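You operate a simulated robot arm through the tools that you are given. There is no shell and no other tool. Be economical: measure what you need, move in short steps, check, and stop when the job is done.

You are at the controls of a simulated robot arm. One attempt, no reset.

## Task
Set the three numbered sliders as the marks on the blue board show.
Fine: the board is in the cream box on the rails: open the lid to read it, leave the board in and close it again.

Only the result counts: the job must be done as asked and must still hold three seconds after the hand-in. Knocking over, shifting, dropping, spilling or breaking anything else fails it. Lids that push on must go on centred and level and be pressed home; caps that screw on are set level and turned clockwise until they are tight.

## Robot
A 6-joint arm with a two-finger parallel gripper, fixed in place. Base frame: the origin is at the foot of the arm, x ahead of it, y to its left, z up; the work surface is at about z = 0. Units: cm, degrees, N and s.
With the tool pointing down near the work surface it reaches from about 14 to 58 cm from the base axis. Its first joint turns from -66.0 to 66.0 degrees. Payload 2.1 kg.
The TCP is the grasp point between the finger pads, 3 cm short of the fingertips. In the tool frame z runs along the fingers and y along their closing line. Largest opening 9.4 cm; finger width 2.8, thickness 1; the body of the gripper, 5 by 9.6 cm, starts 5.5 cm behind the TCP.
Orientation is told as [roll, pitch, yaw] about the base's x, y, z axes, in that order, counted from this pose: with the fingers straight down and closing along the base's y, the tool's x points along the base's -x, its y along +y and its z along -z.

## Interface
- The arm moves only by the tool drive_tool. Its argument "series" is a list of rows, each a list of 7 numbers: the shift along the tool's x, y, z in cm, then the turn, a rotation vector about the tool's x, y, z in degrees, then the opening in per cent of the stroke, from 0 (shut) to 100 (fully open). In form: [[tx, ty, tz, rx, ry, rz, fingers], ...]. A call has 1 to 8 rows; each row is the pose to reach, as a shift and turn from the pose commanded when the call began, along the tool's axes at that moment. A row lasts 0.2 s, in which the tool goes at most 5 cm and 8.6 degrees; a call with a longer step from one row to the next is refused whole, and so is a gripper value outside its range. A pose out of reach is approached as far as the arm can. The call stops where the force on the tool passes 50 N (or 10 N more than at its start, if that is more) or the arm is blocked; 0.2 s more then pass. The fingers move at their own pace (about 7.2 cm/s each) and stop on an object; they squeeze with about 25 N. The grip force told is the motor's: it shows also when the fingers shut on nothing. Time passes only in rows, and 0.2 s behind the last, so rows that repeat a pose let the fingers close. It gives the time, the measured TCP pose, the force on the tool (base axes), the opening and the grip force at its end, in the units of the frame above (readings bear some noise), with the torque about the TCP (base axes, N m) and any sound that the robot's microphone picked up.
- Cameras (640 x 400 px; columns grow to the right, rows downward): "scene" is fixed at [6.09, -35.79, 48.68]; the picture's right is [0.82, -0.58, 0.00], its down [-0.28, -0.40, -0.87] and it looks along [0.50, 0.71, -0.49] (base axes); focal length 334 px, centre (320, 200). "wrist" rides on the gripper at [7.6, 1.4, -10.2] in the tool frame; the picture's right is [-0.18, 0.98, 0.00], its down [-0.75, -0.14, -0.64] and it looks along [-0.63, -0.12, 0.77] (tool axes); focal length 243 px, centre (320, 200). There is no depth. A picture from a camera that has moved, and an enlarged one, comes with that camera's place and axes in the base frame and with its lens. The place of the scene camera against the robot may be out by one fixed shift of up to 1.8 cm in any direction.
- camera(camera): a new picture of that camera. It takes no simulated time.
- zoom(camera, box): a new picture of the part [left, top, right, bottom] of that camera's present view, enlarged. It takes no simulated time.
- finish_job(): hands the job in; it is judged then, once.

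Go step by step. Nothing tells you positions but the pictures and the camera data: compare them with the known pose of the tool, close in by small moves and look again before you grip or let go. The budget is 120 turns and 68 pictures, counting those below and the enlarged ones. Unless the task says otherwise, let go and move clear before handing in, and close with one line.

The tools are called as name(argument=value, ...) on one line, values as JSON. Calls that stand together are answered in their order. drive_tool: Moves the arm, as the interface text tells. Its arguments: {"type":"object","properties":{"series":{"type":"array"}},"required":["series"]} The other tools are called the same way: camera (camera) takes a picture; zoom (camera, box) takes an enlarged picture of a part of a camera's view; finish_job () hands the job in.

At the start:

```text
time: 0.0
ee_pos: [38.36, -1.38, 28.4]
ee_rot: [0.1, 0.0, 0.0]
wrist_force: [0.5, 0.2, 0.5]
torque: [0.02, 0.02, 0.03]
finger_gap: 9.42
gripper_force: 0.1
```

scene: 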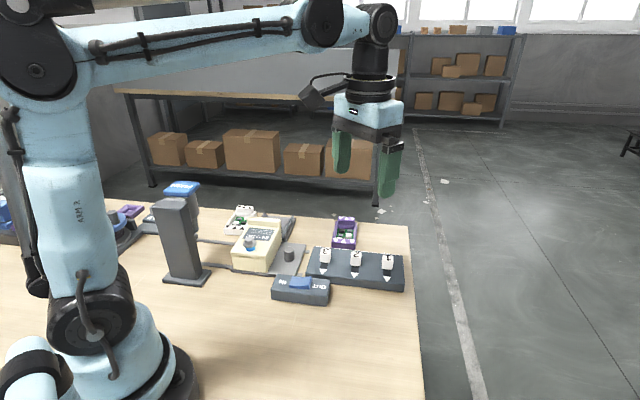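
wrist: 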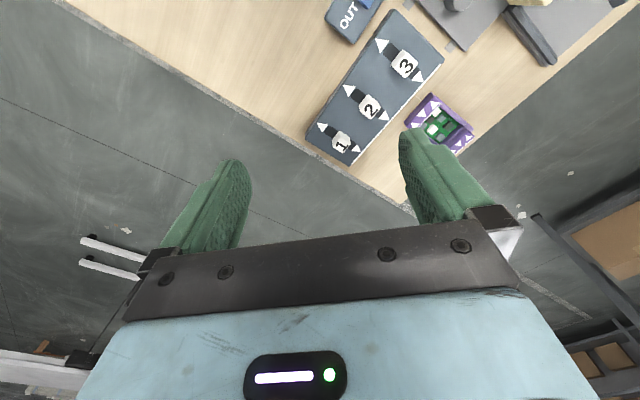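

I see a slider block with three numbered sliders, a cream box between rails and a switch-like IN/OUT unit. I'll look closer at these first.

zoom(camera="scene", box=[200, 190, 320, 290])

zoom(camera="scene", box=[260, 210, 420, 310])

zoom(camera="scene", box=[0, 170, 200, 295])

```text
4.00 times, centred on (260, 240) of scene
camera zoom: at [6.09, -35.79, 48.68], right [0.82, -0.58, 0.0], down [-0.28, -0.4, -0.87], along [0.5, 0.71, -0.49], focal length 1335 px, centre (560, 40)
```

zoom: 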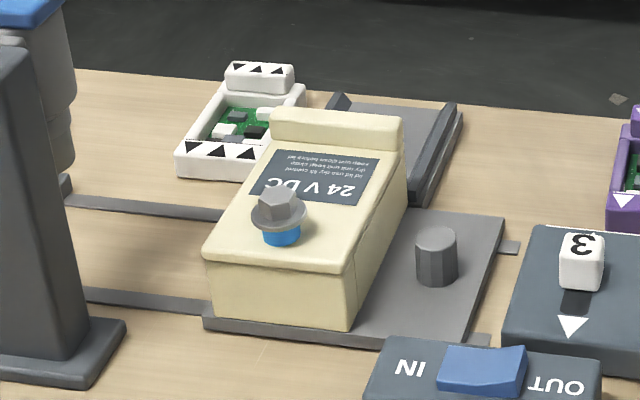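

```text
4.00 times, centred on (340, 260) of scene
camera zoom: at [6.09, -35.79, 48.68], right [0.82, -0.58, 0.0], down [-0.28, -0.4, -0.87], along [0.5, 0.71, -0.49], focal length 1335 px, centre (240, -40)
```

zoom: 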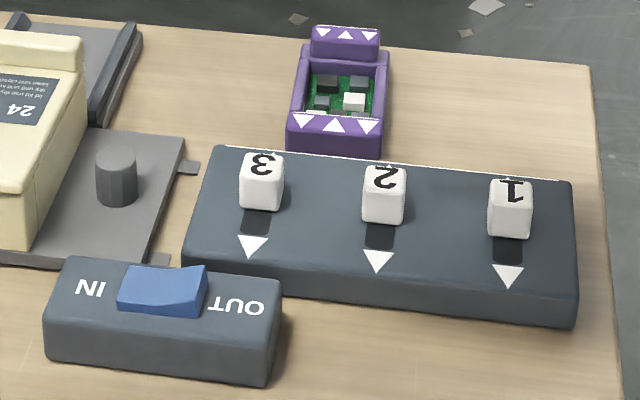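

```text
3.20 times, centred on (100, 232) of scene
camera zoom: at [6.09, -35.79, 48.68], right [0.82, -0.58, 0.0], down [-0.28, -0.4, -0.87], along [0.5, 0.71, -0.49], focal length 1068 px, centre (1024, 96)
```

zoom: 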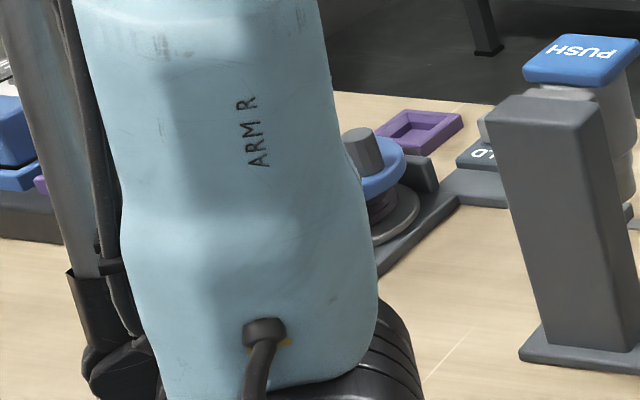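

The cream box, held by a bolt-like knob, stands around (28, 20). I'll turn the tool so the wrist camera looks along +y at it.

drive_tool(series=[[1, 0, 0, 0, 0, -8, 100], [2, 0, 0, 0, 0, -16, 100], [4, 0, 0, 0, 0, -24, 100], [6, 0, 0, 0, 0, -32, 100], [8, 0, 0, 0, 0, -40, 100], [10, 0, 0, 0, 0, -48, 100], [10, 0, 0, 0, 0, -56, 100], [10, 0, 0, 0, 0, -64, 100]])

camera(camera="wrist")

```text
time: 1.8
ee_pos: [28.2, -1.41, 28.58]
ee_rot: [0.0, 0.0, 64.1]
wrist_force: [-0.6, 0.3, 0.6]
torque: [-0.03, 0.04, -0.03]
finger_gap: 9.41
gripper_force: 0.1
```

```text
62 pictures are left
camera wrist: at [23.65, -7.56, 38.8], right [-0.8, 0.59, 0.0], down [0.46, 0.62, 0.64], along [0.38, 0.52, -0.77], focal length 243 px, centre (320, 200)
```

wrist: 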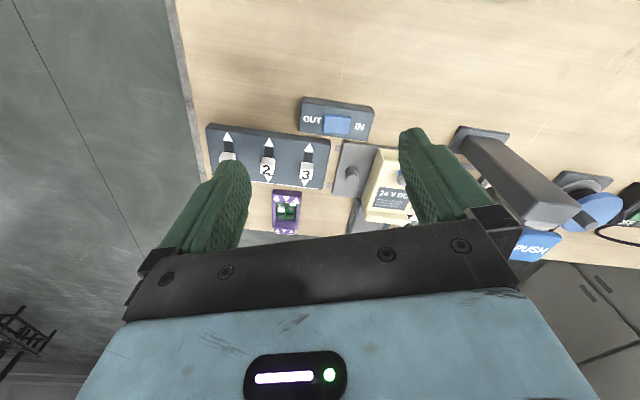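

The wrist view shows everything; the box is partly hidden by a finger. I'll zoom, then shift.

drive_tool(series=[[0, 0, 0, 0, 0, 8, 100], [0, 1.5, 0, 0, 0, 8, 100], [0, 3, 0, 0, 0, 8, 100], [0, 5, 0, 0, 0, 8, 100]])

camera(camera="wrist")

```text
time: 2.8
ee_pos: [23.76, 0.81, 28.5]
ee_rot: [0.0, 0.0, 56.1]
wrist_force: [-0.4, -0.1, -0.5]
torque: [-0.01, -0.03, -0.02]
finger_gap: 9.41
gripper_force: 0.0
```

```text
61 pictures are left
camera wrist: at [18.21, -4.63, 38.84], right [-0.71, 0.7, 0.0], down [0.54, 0.55, 0.64], along [0.45, 0.46, -0.77], focal length 243 px, centre (320, 200)
```

wrist: 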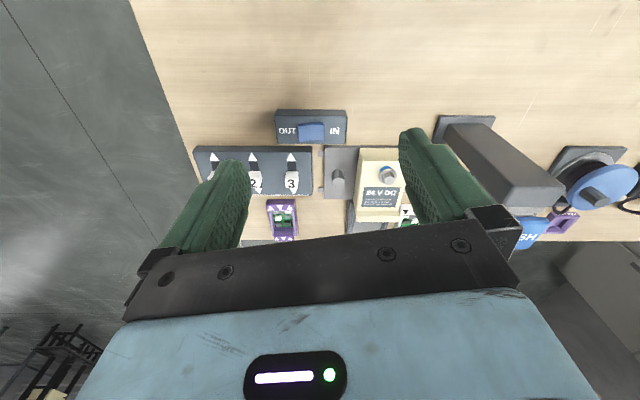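

zoom(camera="wrist", box=[310, 130, 430, 240])

zoom(camera="wrist", box=[480, 130, 640, 250])

zoom(camera="wrist", box=[180, 100, 350, 240])

```text
3.64 times, centred on (370, 185) of wrist
camera zoom: at [18.21, -4.63, 38.84], right [-0.71, 0.7, 0.0], down [0.54, 0.55, 0.64], along [0.45, 0.46, -0.77], focal length 882 px, centre (138, 254)
```

zoom: 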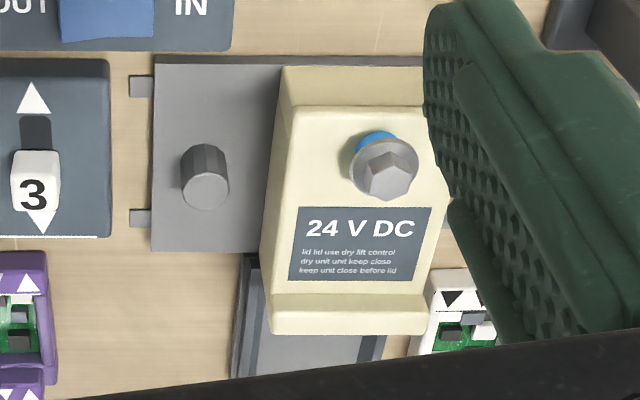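

```text
3.33 times, centred on (560, 190) of wrist
camera zoom: at [18.21, -4.63, 38.84], right [-0.71, 0.7, 0.0], down [0.54, 0.55, 0.64], along [0.45, 0.46, -0.77], focal length 809 px, centre (-480, 233)
```

zoom: 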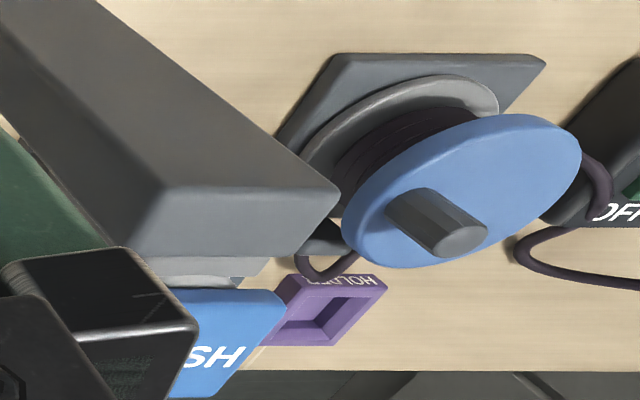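

```text
2.86 times, centred on (265, 170) of wrist
camera zoom: at [18.21, -4.63, 38.84], right [-0.71, 0.7, 0.0], down [0.54, 0.55, 0.64], along [0.45, 0.46, -0.77], focal length 693 px, centre (477, 286)
```

zoom: 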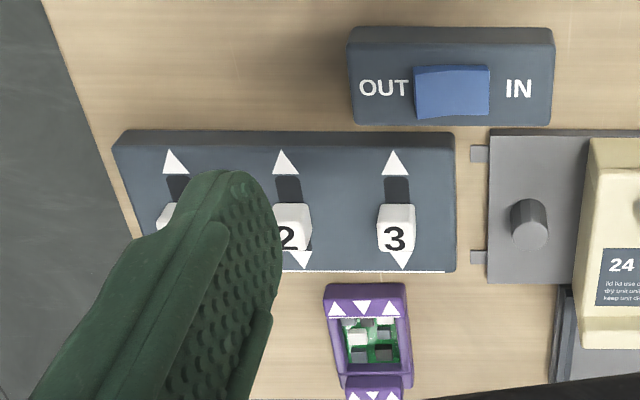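

The setup looks like a screw on the box lid, with a powered driver (PUSH, IN/OUT) at the rail's end. I'll centre the box in the wrist camera and look, then look further left.

drive_tool(series=[[0, 0, 0, 0, 0, -8, 100], [0, 0, 0, 0, 0, -16, 100], [0, 0, 0, 0, 0, -24, 100], [0, 0, 0, 0, 0, -32, 100]])

camera(camera="wrist")

zoom(camera="wrist", box=[250, 130, 410, 240])

drive_tool(series=[[0, 0, 0, 0, 0, -8, 100], [0, 0, 0, 0, 0, -16, 100], [0, 0, 0, 0, 0, -24, 100], [0, 0, 0, 0, 0, -32, 100], [0, 0, 0, 0, 0, -40, 100], [0, 0, 0, 0, 0, -45, 100]])

camera(camera="wrist")

```text
time: 3.8
ee_pos: [23.85, 0.9, 28.56]
ee_rot: [0.0, 0.0, 88.1]
wrist_force: [0.2, 0.6, 0.6]
torque: [0.03, 0.03, -0.02]
finger_gap: 9.39
gripper_force: 0.0
```

```text
57 pictures are left
camera wrist: at [22.08, -6.68, 38.83], right [-0.98, 0.22, 0.0], down [0.17, 0.75, 0.64], along [0.14, 0.63, -0.77], focal length 243 px, centre (320, 200)
```

wrist: 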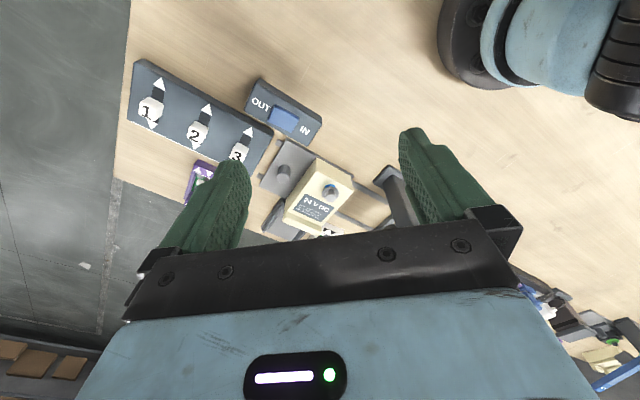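

```text
3.64 times, centred on (330, 185) of wrist
camera zoom: at [22.08, -6.68, 38.83], right [-0.98, 0.22, 0.0], down [0.17, 0.75, 0.64], along [0.14, 0.63, -0.77], focal length 882 px, centre (284, 254)
```

zoom: 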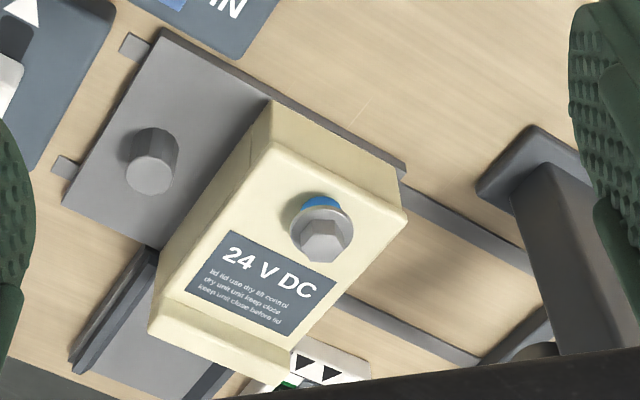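

```text
time: 5.2
ee_pos: [23.8, 0.92, 28.58]
ee_rot: [0.0, 0.0, 133.1]
wrist_force: [1.3, 0.3, -0.9]
torque: [-0.04, 0.0, -0.01]
finger_gap: 9.39
gripper_force: 0.1
```

```text
55 pictures are left
camera wrist: at [27.96, -5.6, 38.78], right [-0.84, -0.54, 0.0], down [-0.41, 0.65, 0.64], along [-0.34, 0.54, -0.77], focal length 243 px, centre (320, 200)
```

wrist: 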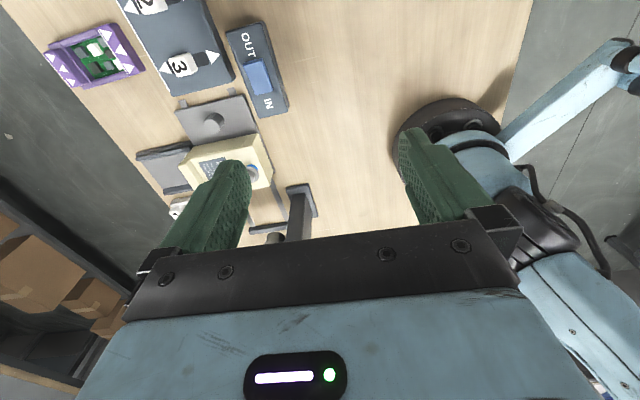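

Rails run from the box toward the post, along roughly (-0.91, 0.41). I'll look at the post with its PUSH head more closely.

drive_tool(series=[[0, 0, 0, 0, 0, 8, 100], [0, -2, 0, 0, 0, 14, 100]])

zoom(camera="wrist", box=[220, 110, 420, 250])

zoom(camera="scene", box=[130, 165, 230, 295])

```text
time: 5.8
ee_pos: [25.23, 2.2, 28.48]
ee_rot: [0.0, 0.0, 118.9]
wrist_force: [-0.7, -0.2, 0.5]
torque: [0.02, 0.01, -0.01]
finger_gap: 9.4
gripper_force: 0.0
```

```text
2.86 times, centred on (320, 180) of wrist
camera zoom: at [27.65, -5.1, 38.75], right [-0.95, -0.31, 0.0], down [-0.24, 0.73, 0.64], along [-0.2, 0.61, -0.77], focal length 693 px, centre (320, 257)
```

zoom: 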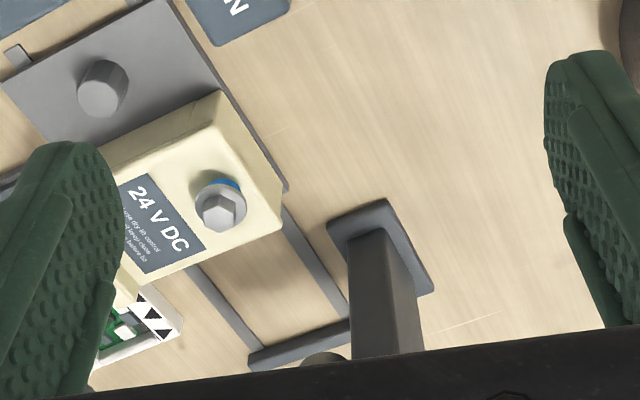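

```text
3.08 times, centred on (180, 230) of scene
camera zoom: at [6.09, -35.79, 48.68], right [0.82, -0.58, 0.0], down [-0.28, -0.4, -0.87], along [0.5, 0.71, -0.49], focal length 1027 px, centre (751, 108)
```

zoom: 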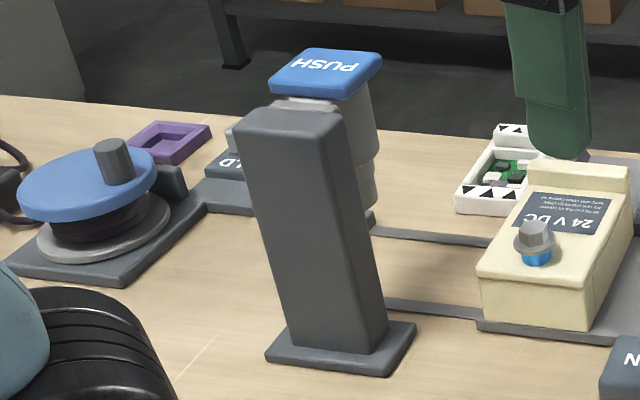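

Geometry is clear: the rails run along about (-0.68, 0.73), and the screw (25.8, 17.7, top about 8.4) would come under the driver head. I'll look at the rocker and knob along the rail direction from nearer.

drive_tool(series=[[2.4, -1.9, 2, 0, 0, -4, 100], [4.8, -3.7, 5, 0, 0, -8, 100], [7.2, -5.6, 8, 0, 0, -12, 100], [9.6, -7.4, 11, 0, 0, -14, 100], [11.8, -9.3, 13.5, 0, 0, -14, 100]])

camera(camera="wrist")

```text
time: 7.0
ee_pos: [38.91, -3.39, 15.15]
ee_rot: [0.0, 0.0, 133.0]
wrist_force: [1.0, 0.3, 0.7]
torque: [0.05, 0.01, 0.0]
finger_gap: 9.41
gripper_force: 0.0
```

```text
52 pictures are left
camera wrist: at [43.12, -10.04, 25.42], right [-0.84, -0.54, 0.0], down [-0.41, 0.65, 0.64], along [-0.34, 0.54, -0.77], focal length 243 px, centre (320, 200)
```

wrist: 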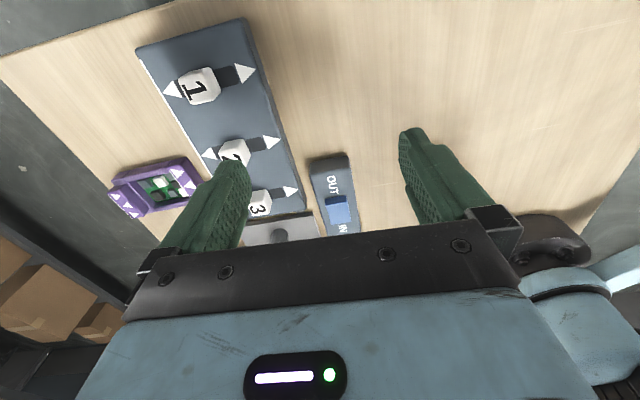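

zoom(camera="wrist", box=[230, 130, 390, 240])

zoom(camera="scene", box=[260, 265, 340, 315])

```text
3.64 times, centred on (310, 185) of wrist
camera zoom: at [43.12, -10.04, 25.42], right [-0.84, -0.54, 0.0], down [-0.41, 0.65, 0.64], along [-0.34, 0.54, -0.77], focal length 882 px, centre (356, 254)
```

zoom: 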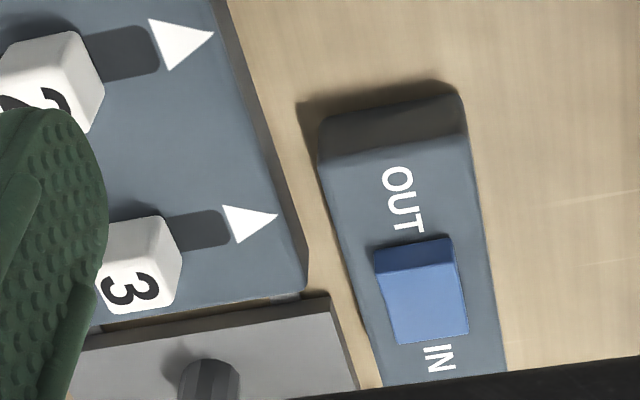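

```text
8.00 times, centred on (300, 290) of scene
camera zoom: at [6.09, -35.79, 48.68], right [0.82, -0.58, 0.0], down [-0.28, -0.4, -0.87], along [0.5, 0.71, -0.49], focal length 2671 px, centre (480, -520)
```

zoom: 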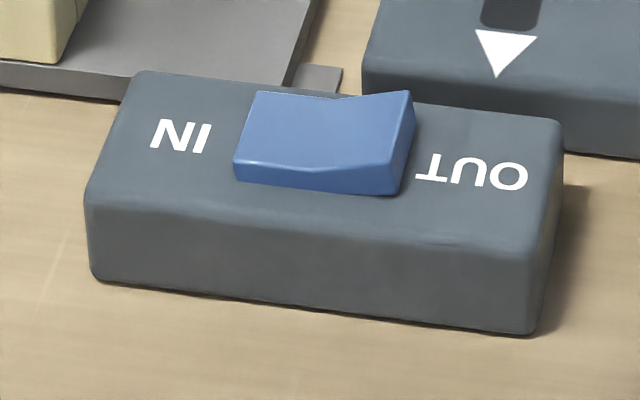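

The rocker stands at IN, with its OUT end raised around (31.5, 4.5). I'll hover closed fingertips over the OUT end.

drive_tool(series=[[-3.6, 0, 0, 0, 0, 0, 0], [-7.2, 0, 2, 0, 0, 0, 0], [-10.8, 0, 4, 0, 0, 0, 0], [-10.8, 0, 6, 0, 0, 0, 0], [-10.8, 0, 6, 0, 0, 0, 0]])

zoom(camera="scene", box=[240, 235, 360, 315])

camera(camera="wrist")

```text
time: 8.2
ee_pos: [31.89, 4.33, 9.17]
ee_rot: [0.0, 0.0, 133.0]
wrist_force: [0.4, 0.3, -0.1]
torque: [0.02, 0.01, 0.02]
finger_gap: 0.0
gripper_force: 25.0
```

```text
5.00 times, centred on (300, 275) of scene
camera zoom: at [6.09, -35.79, 48.68], right [0.82, -0.58, 0.0], down [-0.28, -0.4, -0.87], along [0.5, 0.71, -0.49], focal length 1669 px, centre (420, -175)
```

zoom: 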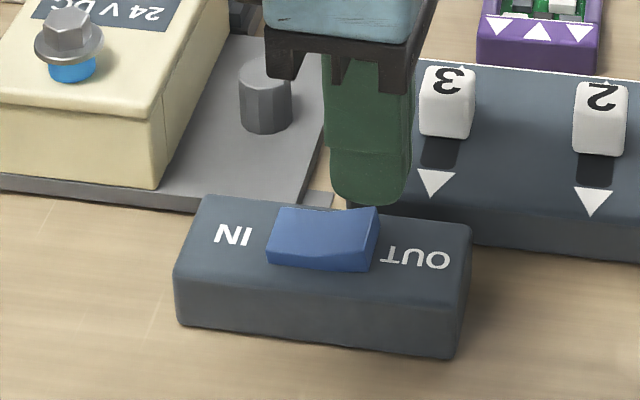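

```text
48 pictures are left
camera wrist: at [35.99, -2.16, 19.44], right [-0.84, -0.54, 0.0], down [-0.41, 0.65, 0.64], along [-0.34, 0.54, -0.77], focal length 243 px, centre (320, 200)
```

wrist: 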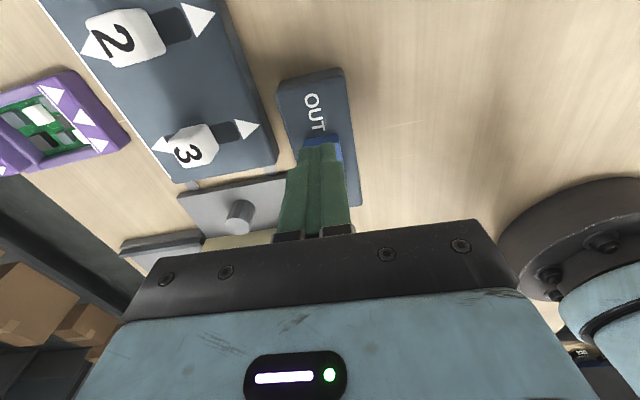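

The tips hover above the OUT end; I'll shift slightly inward and press down until force shows or a click.

drive_tool(series=[[-0.6, 0, 0.5, 0, 0, 0, 0], [-0.6, 0, 1.0, 0, 0, 0, 0], [-0.6, 0, 1.5, 0, 0, 0, 0], [-0.6, 0, 2.0, 0, 0, 0, 0], [-0.6, 0, 2.4, 0, 0, 0, 0], [-0.6, 0, 2.8, 0, 0, 0, 0], [-0.6, 0, 3.1, 0, 0, 0, 0], [-0.6, 0, 3.4, 0, 0, 0, 0]])

```text
time: 9.3
ee_pos: [31.51, 4.71, 7.02]
ee_rot: [0.2, 0.0, 133.0]
wrist_force: [0.8, -2.1, 12.6]
torque: [0.08, 0.1, 0.09]
finger_gap: 0.0
gripper_force: 25.0
heard: click
stopped in row 5: the force on the tool passed its limit at 74 N (the readings are from after the stop); the commanded pose is now the measured one
```

Clicked. I'll lift and check the rocker.

drive_tool(series=[[0, 0, -3, 0, 0, 0, 0], [0, 0, -7, 0, 0, 0, 0], [4, 0, -9, 0, 0, 0, 40]])

zoom(camera="scene", box=[240, 235, 360, 315])

camera(camera="wrist")

```text
time: 10.2
ee_pos: [34.19, 1.92, 15.89]
ee_rot: [0.2, 0.0, 133.0]
wrist_force: [0.3, 0.4, 0.1]
torque: [-0.03, 0.01, 0.01]
finger_gap: 3.74
gripper_force: 0.0
```

```text
5.00 times, centred on (300, 275) of scene
camera zoom: at [6.09, -35.79, 48.68], right [0.82, -0.58, 0.0], down [-0.28, -0.4, -0.87], along [0.5, 0.71, -0.49], focal length 1669 px, centre (420, -175)
```

zoom: 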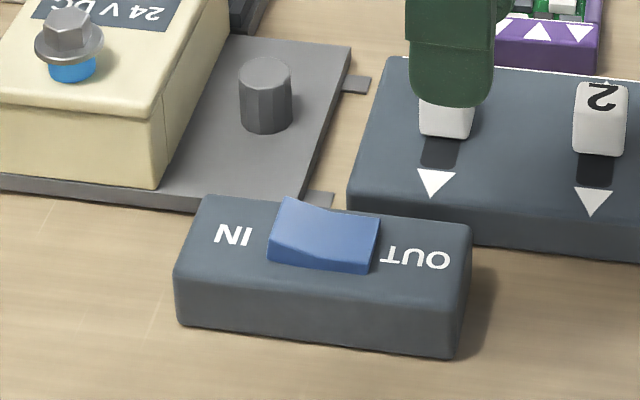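

```text
46 pictures are left
camera wrist: at [38.42, -4.67, 26.16], right [-0.84, -0.54, 0.0], down [-0.41, 0.65, 0.64], along [-0.35, 0.54, -0.77], focal length 243 px, centre (320, 200)
```

wrist: 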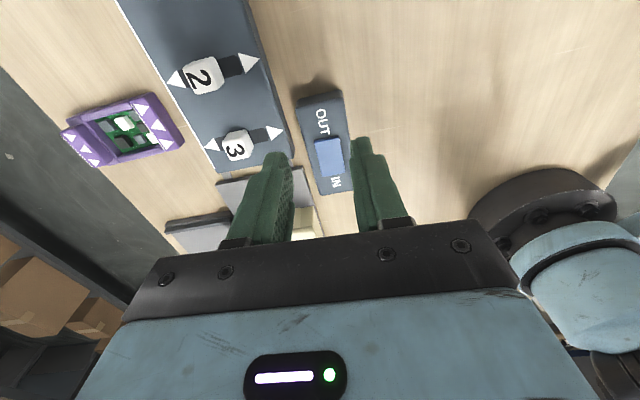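

The switch is now at OUT. Next I'll hover over the carriage knob.

drive_tool(series=[[-3.1, -2.7, 0, 0, 0, 0, 50], [-6.2, -5.4, 1, 0, 0, 0, 50], [-9.3, -8.2, 3, 0, 0, 0, 50], [-9.3, -8.2, 4, 0, 0, 0, 50]])

camera(camera="wrist")

zoom(camera="scene", box=[220, 195, 360, 295])

```text
time: 11.2
ee_pos: [34.04, 14.28, 11.99]
ee_rot: [0.2, 0.0, 132.9]
wrist_force: [0.3, -0.5, 0.0]
torque: [0.01, 0.0, 0.01]
finger_gap: 4.68
gripper_force: 0.1
```

```text
45 pictures are left
camera wrist: at [38.04, 7.73, 22.22], right [-0.84, -0.54, 0.0], down [-0.41, 0.65, 0.64], along [-0.35, 0.54, -0.77], focal length 243 px, centre (320, 200)
```

wrist: 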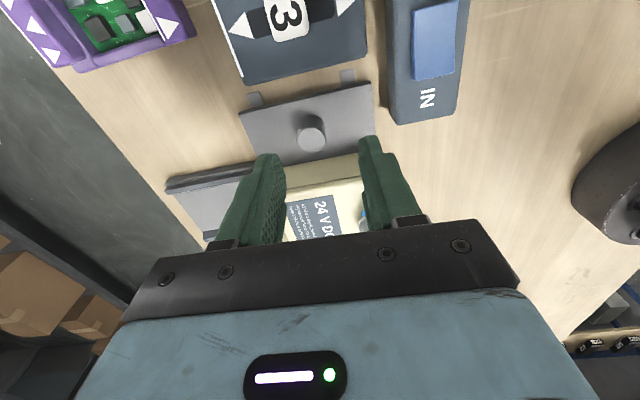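

```text
4.00 times, centred on (290, 245) of scene
camera zoom: at [6.09, -35.79, 48.68], right [0.82, -0.58, 0.0], down [-0.28, -0.4, -0.87], along [0.5, 0.71, -0.49], focal length 1335 px, centre (440, 20)
```

zoom: 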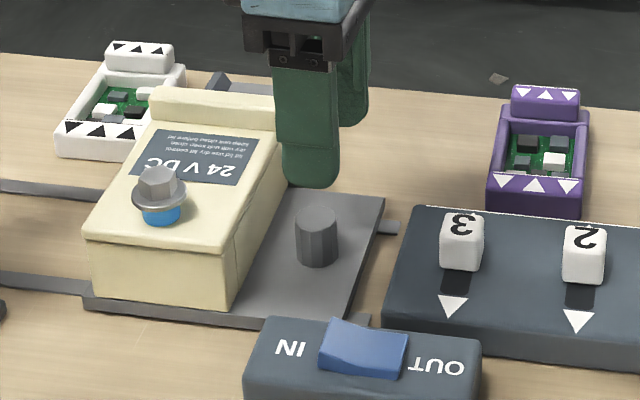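

The knob sits about 1.1 cm further along the rail and 0.6 to the side of the TCP. I'll correct and descend around it.

drive_tool(series=[[-1.1, -0.6, 0, 0, 0, -1, 50], [-1.1, -0.6, 2.5, 0, 0, -1, 50], [-1.1, -0.6, 4, 0, 0, -1, 50], [-1.1, -0.6, 4, 0, 0, -1, 50]])

camera(camera="wrist")

zoom(camera="scene", box=[240, 195, 360, 295])

```text
time: 12.2
ee_pos: [33.39, 15.41, 8.03]
ee_rot: [0.2, -0.1, 134.0]
wrist_force: [0.6, -0.4, -0.4]
torque: [-0.01, -0.01, 0.0]
finger_gap: 4.71
gripper_force: 0.1
```

```text
43 pictures are left
camera wrist: at [37.72, 8.97, 18.16], right [-0.84, -0.55, 0.0], down [-0.42, 0.64, 0.64], along [-0.36, 0.54, -0.77], focal length 243 px, centre (320, 200)
```

wrist: 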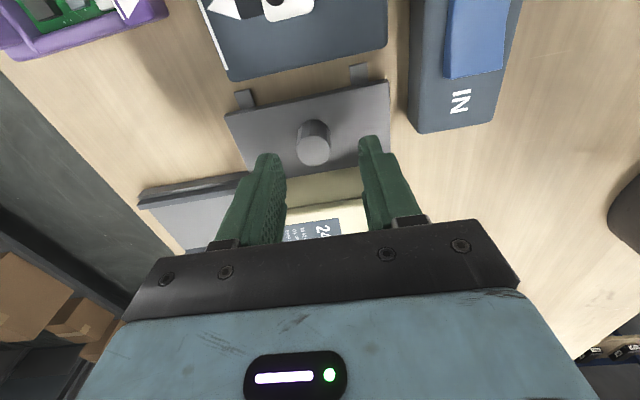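

```text
4.00 times, centred on (300, 245) of scene
camera zoom: at [6.09, -35.79, 48.68], right [0.82, -0.58, 0.0], down [-0.28, -0.4, -0.87], along [0.5, 0.71, -0.49], focal length 1335 px, centre (400, 20)
```

zoom: 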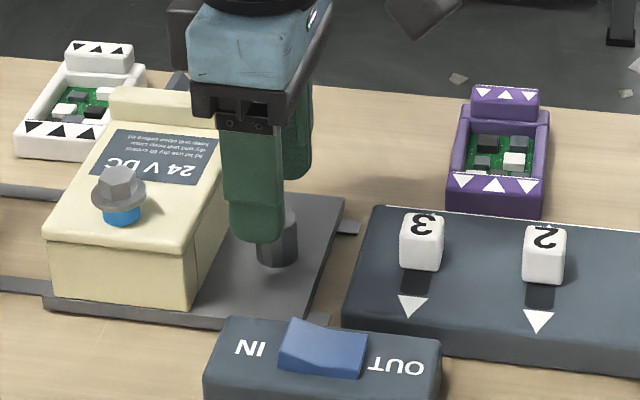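

drive_tool(series=[[0.1, -0.5, 0, 0, 0, 0, 50], [0.1, -0.5, 1.5, 0, 0, 0, 50], [0.1, -0.5, 2.8, 0, 0, 0, 50], [0.1, -0.5, 3.3, 0, 0, 0, 50], [0.1, -0.5, 3.3, 0, 0, 0, 0], [0.1, -0.5, 3.3, 0, 0, 0, 0], [0.1, -0.5, 3.3, 0, 0, 0, 0]])

camera(camera="wrist")

```text
time: 13.8
ee_pos: [33.9, 15.5, 4.52]
ee_rot: [0.0, -0.1, 134.0]
wrist_force: [8.5, 6.7, -13.0]
torque: [0.63, -0.48, -0.02]
finger_gap: 2.34
gripper_force: 45.1
```

```text
41 pictures are left
camera wrist: at [38.12, 9.15, 14.89], right [-0.83, -0.55, 0.0], down [-0.42, 0.64, 0.64], along [-0.35, 0.54, -0.77], focal length 243 px, centre (320, 200)
```

wrist: 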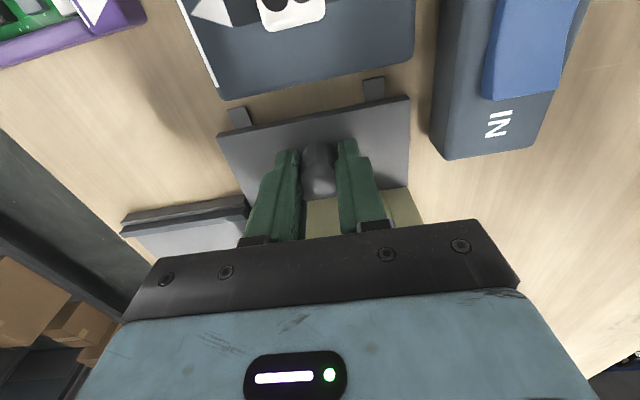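

Knob gripped (2.34 cm). I'll slide the carriage toward the driver in small steps.

drive_tool(series=[[-0.5, -0.2, -0.1, 0, 0, 0, 0], [-1.2, -0.2, -0.1, 0, 0, 0, 0], [-2, -0.2, -0.1, 0, 0, 0, 0], [-3, -0.2, -0.1, 0, 0, 0, 0]])

zoom(camera="scene", box=[130, 165, 350, 305])

```text
time: 14.8
ee_pos: [31.61, 17.85, 4.72]
ee_rot: [0.7, 0.0, 134.0]
wrist_force: [-20.6, -21.4, -32.7]
torque: [-0.09, -0.28, 0.09]
finger_gap: 2.38
gripper_force: 45.0
```

```text
2.86 times, centred on (240, 235) of scene
camera zoom: at [6.1, -35.79, 48.68], right [0.82, -0.58, 0.0], down [-0.28, -0.4, -0.87], along [0.5, 0.71, -0.49], focal length 954 px, centre (549, 100)
```

zoom: 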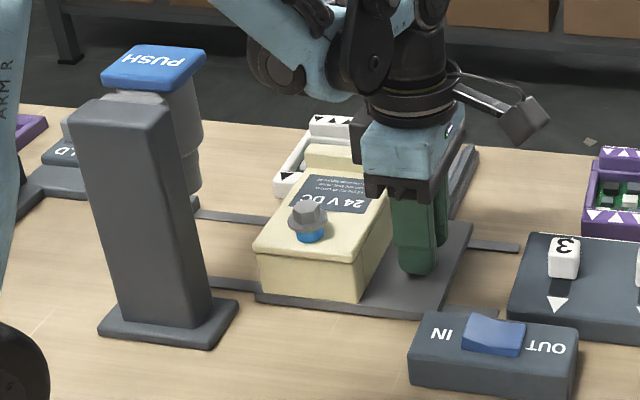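

drive_tool(series=[[0, 0.15, 0.2, 0, 0, 0, 0], [-0.8, 0.15, 0.2, 0, 0, 0, 0], [-1.6, 0.15, 0.2, 0, 0, 0, 0], [-2.4, 0.15, 0.2, 0, 0, 0, 0]])

zoom(camera="scene", box=[170, 190, 290, 290])

```text
time: 15.8
ee_pos: [29.9, 19.63, 4.64]
ee_rot: [0.6, -0.2, 134.0]
wrist_force: [-20.6, -20.7, 15.8]
torque: [0.21, 0.03, 0.01]
finger_gap: 2.36
gripper_force: 45.1
```

```text
4.00 times, centred on (230, 240) of scene
camera zoom: at [6.09, -35.8, 48.68], right [0.82, -0.58, 0.0], down [-0.28, -0.4, -0.87], along [0.5, 0.71, -0.49], focal length 1335 px, centre (680, 40)
```

zoom: 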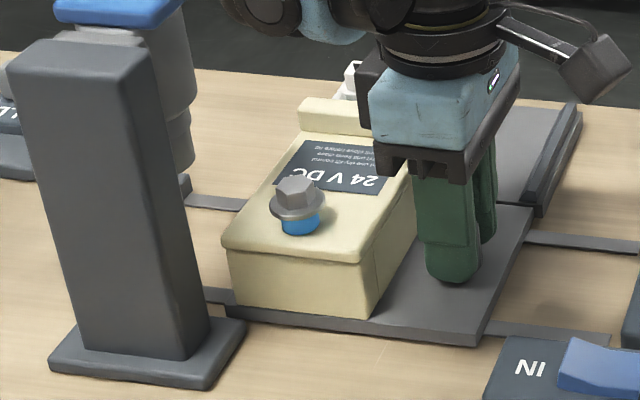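

drive_tool(series=[[0, 0.2, -0.05, 0, 0, 0, 0], [-0.8, 0.25, -0.05, 0, 0, 0, 0], [-1.6, 0.3, -0.05, 0, 0, 0, 0], [-2.4, 0.35, -0.05, 0, 0, 0, 0]])

zoom(camera="scene", box=[150, 180, 290, 290])

```text
time: 16.8
ee_pos: [28.27, 21.24, 4.56]
ee_rot: [0.0, -0.1, 134.1]
wrist_force: [6.3, 6.1, -38.2]
torque: [-0.23, 0.25, -0.01]
finger_gap: 2.37
gripper_force: 45.5
```

```text
3.64 times, centred on (220, 235) of scene
camera zoom: at [6.11, -35.78, 48.68], right [0.82, -0.58, 0.0], down [-0.28, -0.4, -0.87], along [0.5, 0.71, -0.49], focal length 1214 px, centre (684, 73)
```

zoom: 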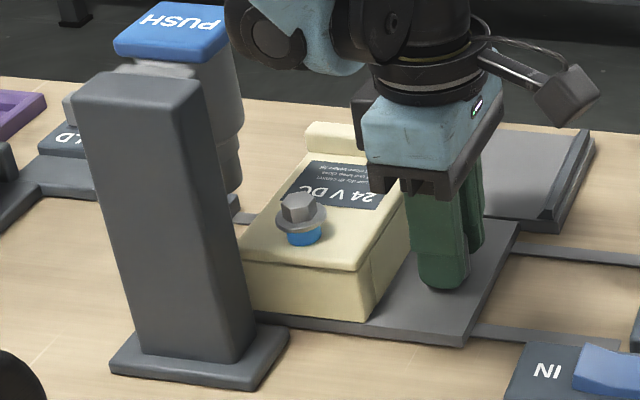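

drive_tool(series=[[-0.8, 0.05, 0.15, 0, 0, 0, 0], [-1.6, 0.08, 0.15, 0, 0, 0, 0], [-2.4, 0.12, 0.15, 0, 0, 0, 0], [-2.9, 0.14, 0.15, 0, 0, 0, 0]])

zoom(camera="scene", box=[150, 170, 290, 290])

```text
time: 17.8
ee_pos: [26.26, 23.17, 4.5]
ee_rot: [-0.3, -0.1, 133.9]
wrist_force: [18.8, 15.6, 34.9]
torque: [0.15, 0.09, -0.06]
finger_gap: 2.37
gripper_force: 45.0
```

```text
3.33 times, centred on (220, 230) of scene
camera zoom: at [6.08, -35.8, 48.67], right [0.82, -0.58, 0.0], down [-0.28, -0.4, -0.87], along [0.5, 0.71, -0.49], focal length 1113 px, centre (653, 100)
```

zoom: 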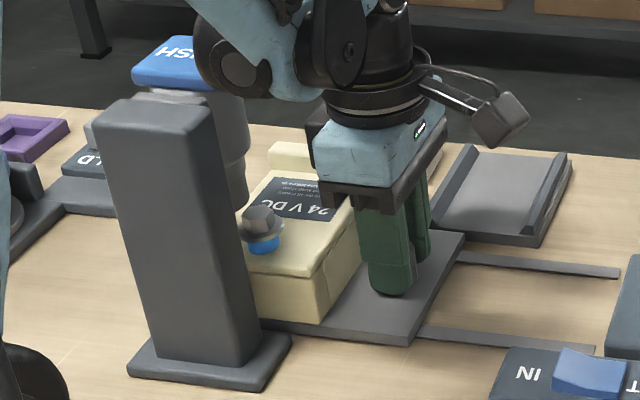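

drive_tool(series=[[0, -0.15, -0.2, 0, 0, 0, 0], [-0.5, -0.13, -0.2, 0, 0, 0, 0], [-1.0, -0.11, -0.2, 0, 0, 0, 0], [-1.5, -0.09, -0.2, 0, 0, 0, 0], [-2, -0.07, -0.2, 0, 0, 0, 0]])

zoom(camera="scene", box=[150, 170, 290, 290])

```text
time: 18.9
ee_pos: [24.83, 24.7, 4.56]
ee_rot: [0.0, -0.3, 134.0]
wrist_force: [12.1, 14.0, -36.3]
torque: [-0.16, -0.01, 0.0]
finger_gap: 2.37
gripper_force: 44.7
```

```text
3.33 times, centred on (220, 230) of scene
camera zoom: at [6.1, -35.78, 48.68], right [0.82, -0.58, 0.0], down [-0.28, -0.4, -0.87], along [0.5, 0.71, -0.49], focal length 1113 px, centre (653, 100)
```

zoom: 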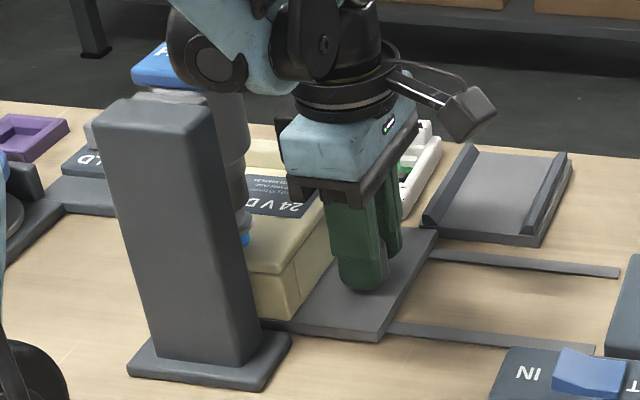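

drive_tool(series=[[0, -0.05, 0.1, 0, 0, 0, 0], [-0.4, -0.03, 0.1, 0, 0, 0, 0], [-0.8, -0.01, 0.1, 0, 0, 0, 0], [-1.2, 0, 0.1, 0, 0, 0, 0], [-1.6, 0.02, 0.1, 0, 0, 0, 0], [-2.0, 0.02, 0.1, 0, 0, 0, 0]])

zoom(camera="scene", box=[150, 170, 290, 290])

```text
time: 20.4
ee_pos: [23.77, 25.79, 4.43]
ee_rot: [0.1, 0.8, 133.9]
wrist_force: [34.8, -19.7, 5.5]
torque: [-0.07, -1.23, 0.02]
finger_gap: 2.38
gripper_force: 44.8
```

```text
3.33 times, centred on (220, 230) of scene
camera zoom: at [6.09, -35.79, 48.68], right [0.82, -0.58, 0.0], down [-0.28, -0.4, -0.87], along [0.5, 0.71, -0.49], focal length 1113 px, centre (653, 100)
```

zoom: 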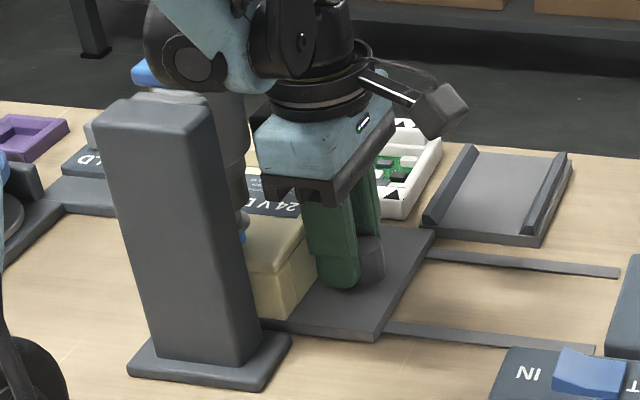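

The carriage has hit the stop: the fingers slid ahead along the knob. I'll release, and back up and away.

drive_tool(series=[[0, 0, 0, 0, 0, 0, 45], [0.6, 0, 0, 0, 0, 0, 45], [1.0, 0, -1.5, 0, 0, 0, 45], [1.5, 0, -4.5, 0, 0, 0, 45], [4, 0, -8, 0, 0, 0, 45], [7, 0, -11, 0, 0, 0, 45]])

camera(camera="wrist")

zoom(camera="scene", box=[150, 170, 290, 290])

```text
time: 21.4
ee_pos: [24.49, 25.04, 8.82]
ee_rot: [-0.7, 0.4, 134.1]
wrist_force: [3.0, 13.5, -59.1]
torque: [-2.6, -2.19, -0.64]
finger_gap: 4.2
gripper_force: 0.0
stopped in row 5: the force on the tool passed its limit at 259 N (the readings are from after the stop); the commanded pose is now the measured one
```

```text
34 pictures are left
camera wrist: at [28.61, 18.55, 19.11], right [-0.83, -0.55, -0.01], down [-0.43, 0.64, 0.64], along [-0.34, 0.54, -0.77], focal length 243 px, centre (320, 200)
```

wrist: 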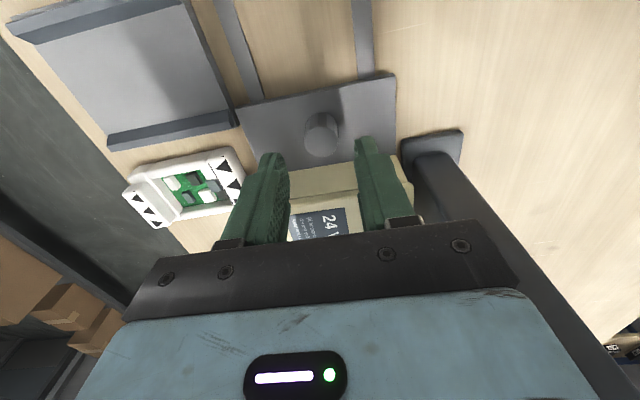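

```text
3.33 times, centred on (220, 230) of scene
camera zoom: at [6.11, -35.77, 48.69], right [0.82, -0.58, 0.0], down [-0.28, -0.4, -0.87], along [0.5, 0.71, -0.49], focal length 1113 px, centre (653, 100)
```

zoom: 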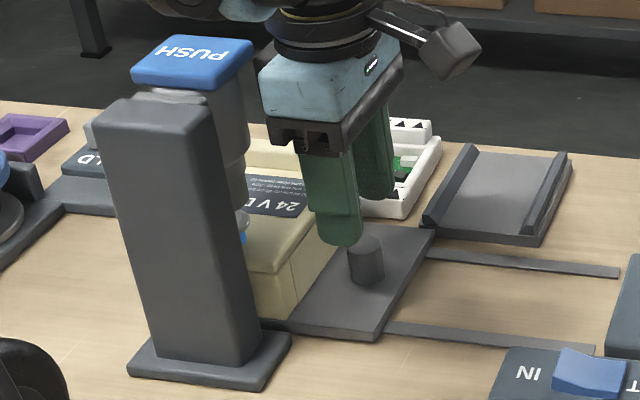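

The gripper body caught the underside of the driver head while lifting. I'll lower a hair, go straight away along the rail, then rise.

drive_tool(series=[[0, 0, 0.5, 0, 0, 0, 45], [1.5, 0, 0.5, 0, 0, 0, 45], [4, 0, 0.5, 0, 0, 0, 45], [7, 0, 0, 0, 0, 0, 45], [9, 0, -4, 0, 0, 0, 45], [9, 0, -9, 0, 0, 0, 20], [9, 0, -13, 0, 0, 0, 0]])

camera(camera="wrist")

zoom(camera="scene", box=[130, 165, 270, 290])

```text
time: 23.0
ee_pos: [30.34, 18.53, 22.15]
ee_rot: [-0.6, 0.3, 134.1]
wrist_force: [-0.1, -0.8, 0.1]
torque: [-0.03, -0.01, 0.01]
finger_gap: 0.02
gripper_force: 25.0
```

```text
32 pictures are left
camera wrist: at [34.55, 12.07, 32.48], right [-0.83, -0.55, -0.01], down [-0.43, 0.64, 0.64], along [-0.35, 0.54, -0.77], focal length 243 px, centre (320, 200)
```

wrist: 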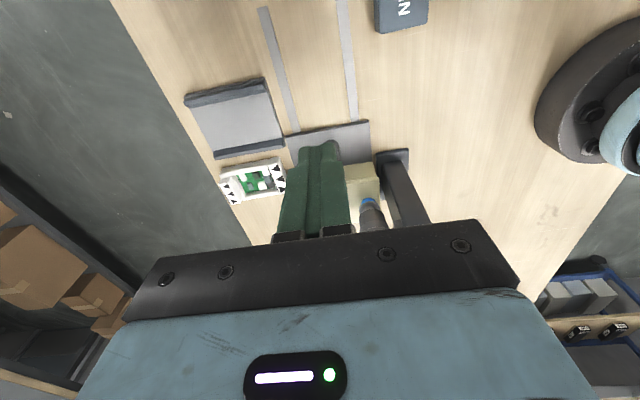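

```text
3.20 times, centred on (200, 228) of scene
camera zoom: at [6.09, -35.79, 48.68], right [0.82, -0.58, 0.0], down [-0.28, -0.4, -0.87], along [0.5, 0.71, -0.49], focal length 1068 px, centre (704, 112)
```

zoom: 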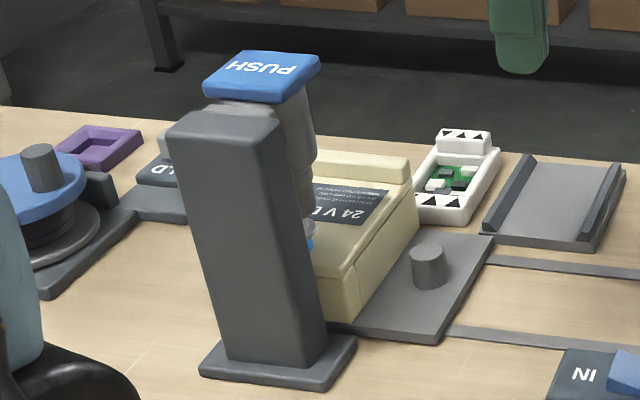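

The box is under the driver and everything else stands as before. I estimate the PUSH cap at about (17.2, 26.7, z≈19); I'll approach high with closed fingers.

drive_tool(series=[[-1, 1, -3, 0, 0, 0, 0], [-4, 2, -5, 0, 0, 0, 0], [-7, 3, -5.5, 0, 0, 0, 0], [-10.3, 3.7, -5.5, 0, 0, 0, 0], [-10.3, 3.7, -5.5, 0, 0, 0, 0]])

camera(camera="wrist")

zoom(camera="scene", box=[130, 120, 290, 245])

```text
time: 24.2
ee_pos: [20.58, 23.36, 27.65]
ee_rot: [-0.6, 0.2, 134.1]
wrist_force: [0.0, -0.4, 0.5]
torque: [-0.02, -0.02, 0.01]
finger_gap: 0.01
gripper_force: 25.6
```

```text
30 pictures are left
camera wrist: at [24.76, 16.91, 37.8], right [-0.83, -0.55, -0.01], down [-0.43, 0.64, 0.64], along [-0.35, 0.54, -0.77], focal length 243 px, centre (320, 200)
```

wrist: 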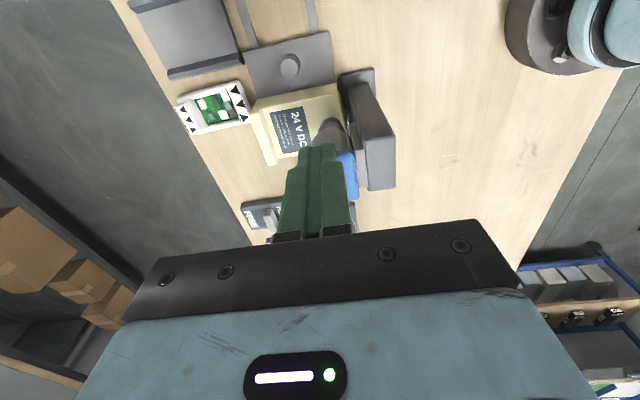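

```text
3.20 times, centred on (210, 182) of scene
camera zoom: at [6.09, -35.79, 48.68], right [0.82, -0.58, 0.0], down [-0.28, -0.4, -0.87], along [0.5, 0.71, -0.49], focal length 1068 px, centre (672, 256)
```

zoom: 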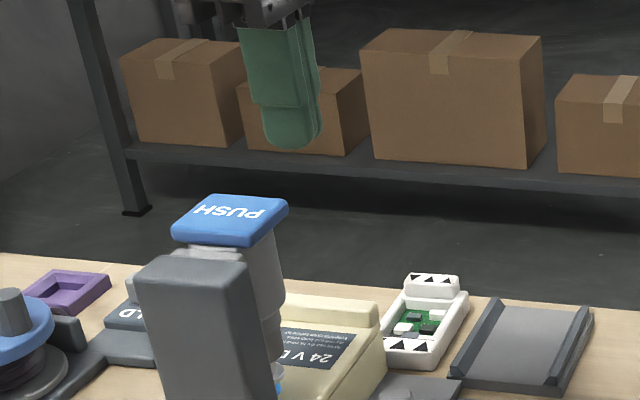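

drive_tool(series=[[-2.6, 0, 0, 0, 0, 0, 0], [-5.2, 0.1, 0, 0, 0, 0, 0], [-5.2, 0.1, 2, 0, 0, 0, 0], [-5.2, 0.1, 3.5, 0, 0, 0, 0], [-5.2, 0.1, 3.5, 0, 0, 0, 0]])

zoom(camera="scene", box=[130, 140, 250, 230])

camera(camera="wrist")

```text
time: 25.4
ee_pos: [17.14, 27.14, 23.76]
ee_rot: [-0.7, 0.3, 134.1]
wrist_force: [0.6, -0.3, 0.2]
torque: [0.0, -0.02, -0.01]
finger_gap: 0.0
gripper_force: 24.9
```

```text
4.44 times, centred on (190, 185) of scene
camera zoom: at [6.09, -35.79, 48.68], right [0.82, -0.58, 0.0], down [-0.28, -0.4, -0.87], along [0.5, 0.71, -0.49], focal length 1484 px, centre (898, 267)
```

zoom: 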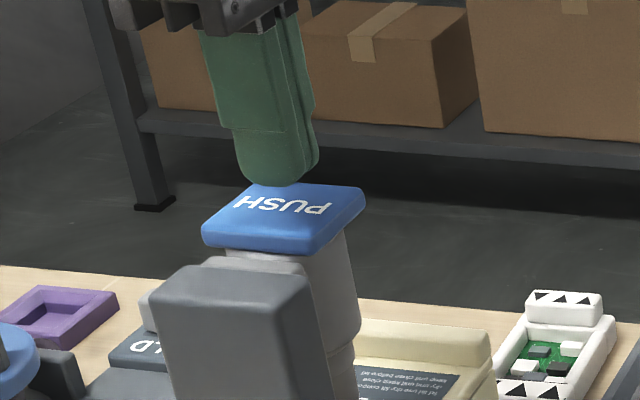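

```text
27 pictures are left
camera wrist: at [21.24, 20.65, 34.13], right [-0.83, -0.55, -0.01], down [-0.43, 0.64, 0.64], along [-0.35, 0.54, -0.77], focal length 243 px, centre (320, 200)
```

wrist: 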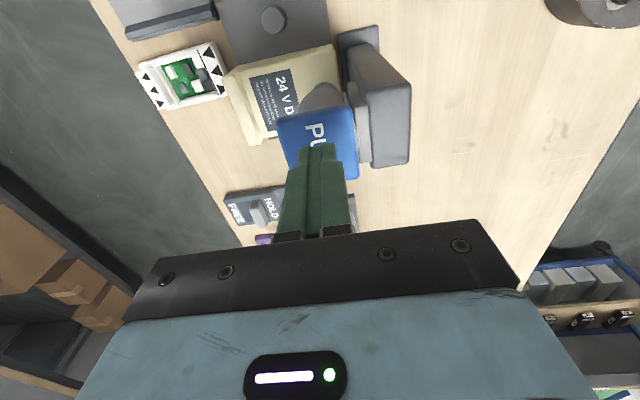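

Tips are centred over the PUSH cap. I'll press down in small steps.

drive_tool(series=[[0, 0, 1, 0, 0, 0, 0], [0, 0, 1.5, 0, 0, 0, 0], [0, 0, 2, 0, 0, 0, 0], [0, 0, 2.5, 0, 0, 0, 0], [0, 0, 3, 0, 0, 0, 0], [0, 0, 3.5, 0, 0, 0, 0], [0, 0, 4, 0, 0, 0, 0], [0, 0, 4.5, 0, 0, 0, 0]])

zoom(camera="scene", box=[130, 150, 270, 290])

```text
time: 26.7
ee_pos: [17.15, 27.0, 21.19]
ee_rot: [-0.5, 0.4, 134.1]
wrist_force: [-0.7, -1.6, 10.2]
torque: [0.0, 0.17, 0.04]
finger_gap: 0.0
gripper_force: 25.0
stopped in row 6: the force on the tool passed its limit at 72 N (the readings are from after the stop); the commanded pose is now the measured one
```

```text
2.86 times, centred on (200, 220) of scene
camera zoom: at [6.09, -35.8, 48.68], right [0.82, -0.58, 0.0], down [-0.28, -0.4, -0.87], along [0.5, 0.71, -0.49], focal length 954 px, centre (663, 143)
```

zoom: 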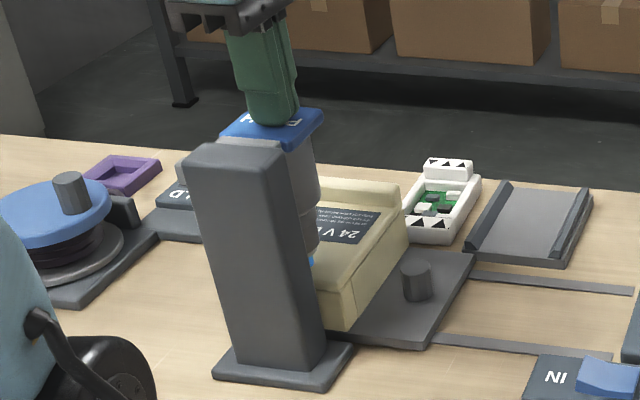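

drive_tool(series=[[0, 0, 0.15, 0, 0, 0, 0], [0, 0, 0.3, 0, 0, 0, 0], [0, 0, 0.3, 0, 0, 0, 0], [0, 0, 0.3, 0, 0, 0, 0], [0, 0, 0.3, 0, 0, 0, 0], [0, 0, 0.3, 0, 0, 0, 0], [0, 0, 0.3, 0, 0, 0, 0], [0, 0, 0.3, 0, 0, 0, 0]])

```text
time: 27.2
ee_pos: [17.22, 27.06, 21.13]
ee_rot: [-0.5, 0.3, 134.0]
wrist_force: [-0.5, -1.1, 8.9]
torque: [0.05, 0.15, 0.03]
finger_gap: 0.01
gripper_force: 25.3
stopped in row 2: the force on the tool passed its limit at 57 N (the readings are from after the stop); the commanded pose is now the measured one
```

drive_tool(series=[[0, 0, 0.08, 0, 0, 0, 0], [0, 0, 0.12, 0, 0, 0, 0], [0, 0, 0.14, 0, 0, 0, 0], [0, 0, 0.14, 0, 0, 0, 0], [0, 0, 0.14, 0, 0, 0, 0], [0, 0, 0.14, 0, 0, 0, 0], [0, 0, 0.14, 0, 0, 0, 0], [0, 0, 0.14, 0, 0, 0, 0]])

zoom(camera="scene", box=[180, 190, 260, 270])

```text
time: 28.0
ee_pos: [17.13, 26.99, 21.18]
ee_rot: [-0.4, 0.3, 134.0]
wrist_force: [-1.4, -1.2, 8.9]
torque: [0.03, 0.12, 0.0]
finger_gap: 0.0
gripper_force: 25.2
stopped in row 4: the force on the tool passed its limit at 54 N (the readings are from after the stop); the commanded pose is now the measured one
```

```text
5.00 times, centred on (220, 230) of scene
camera zoom: at [6.09, -35.8, 48.68], right [0.82, -0.58, 0.0], down [-0.28, -0.4, -0.87], along [0.5, 0.71, -0.49], focal length 1669 px, centre (820, 50)
```

zoom: 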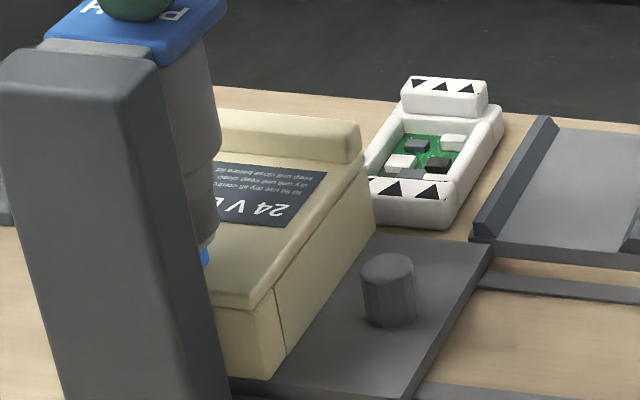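

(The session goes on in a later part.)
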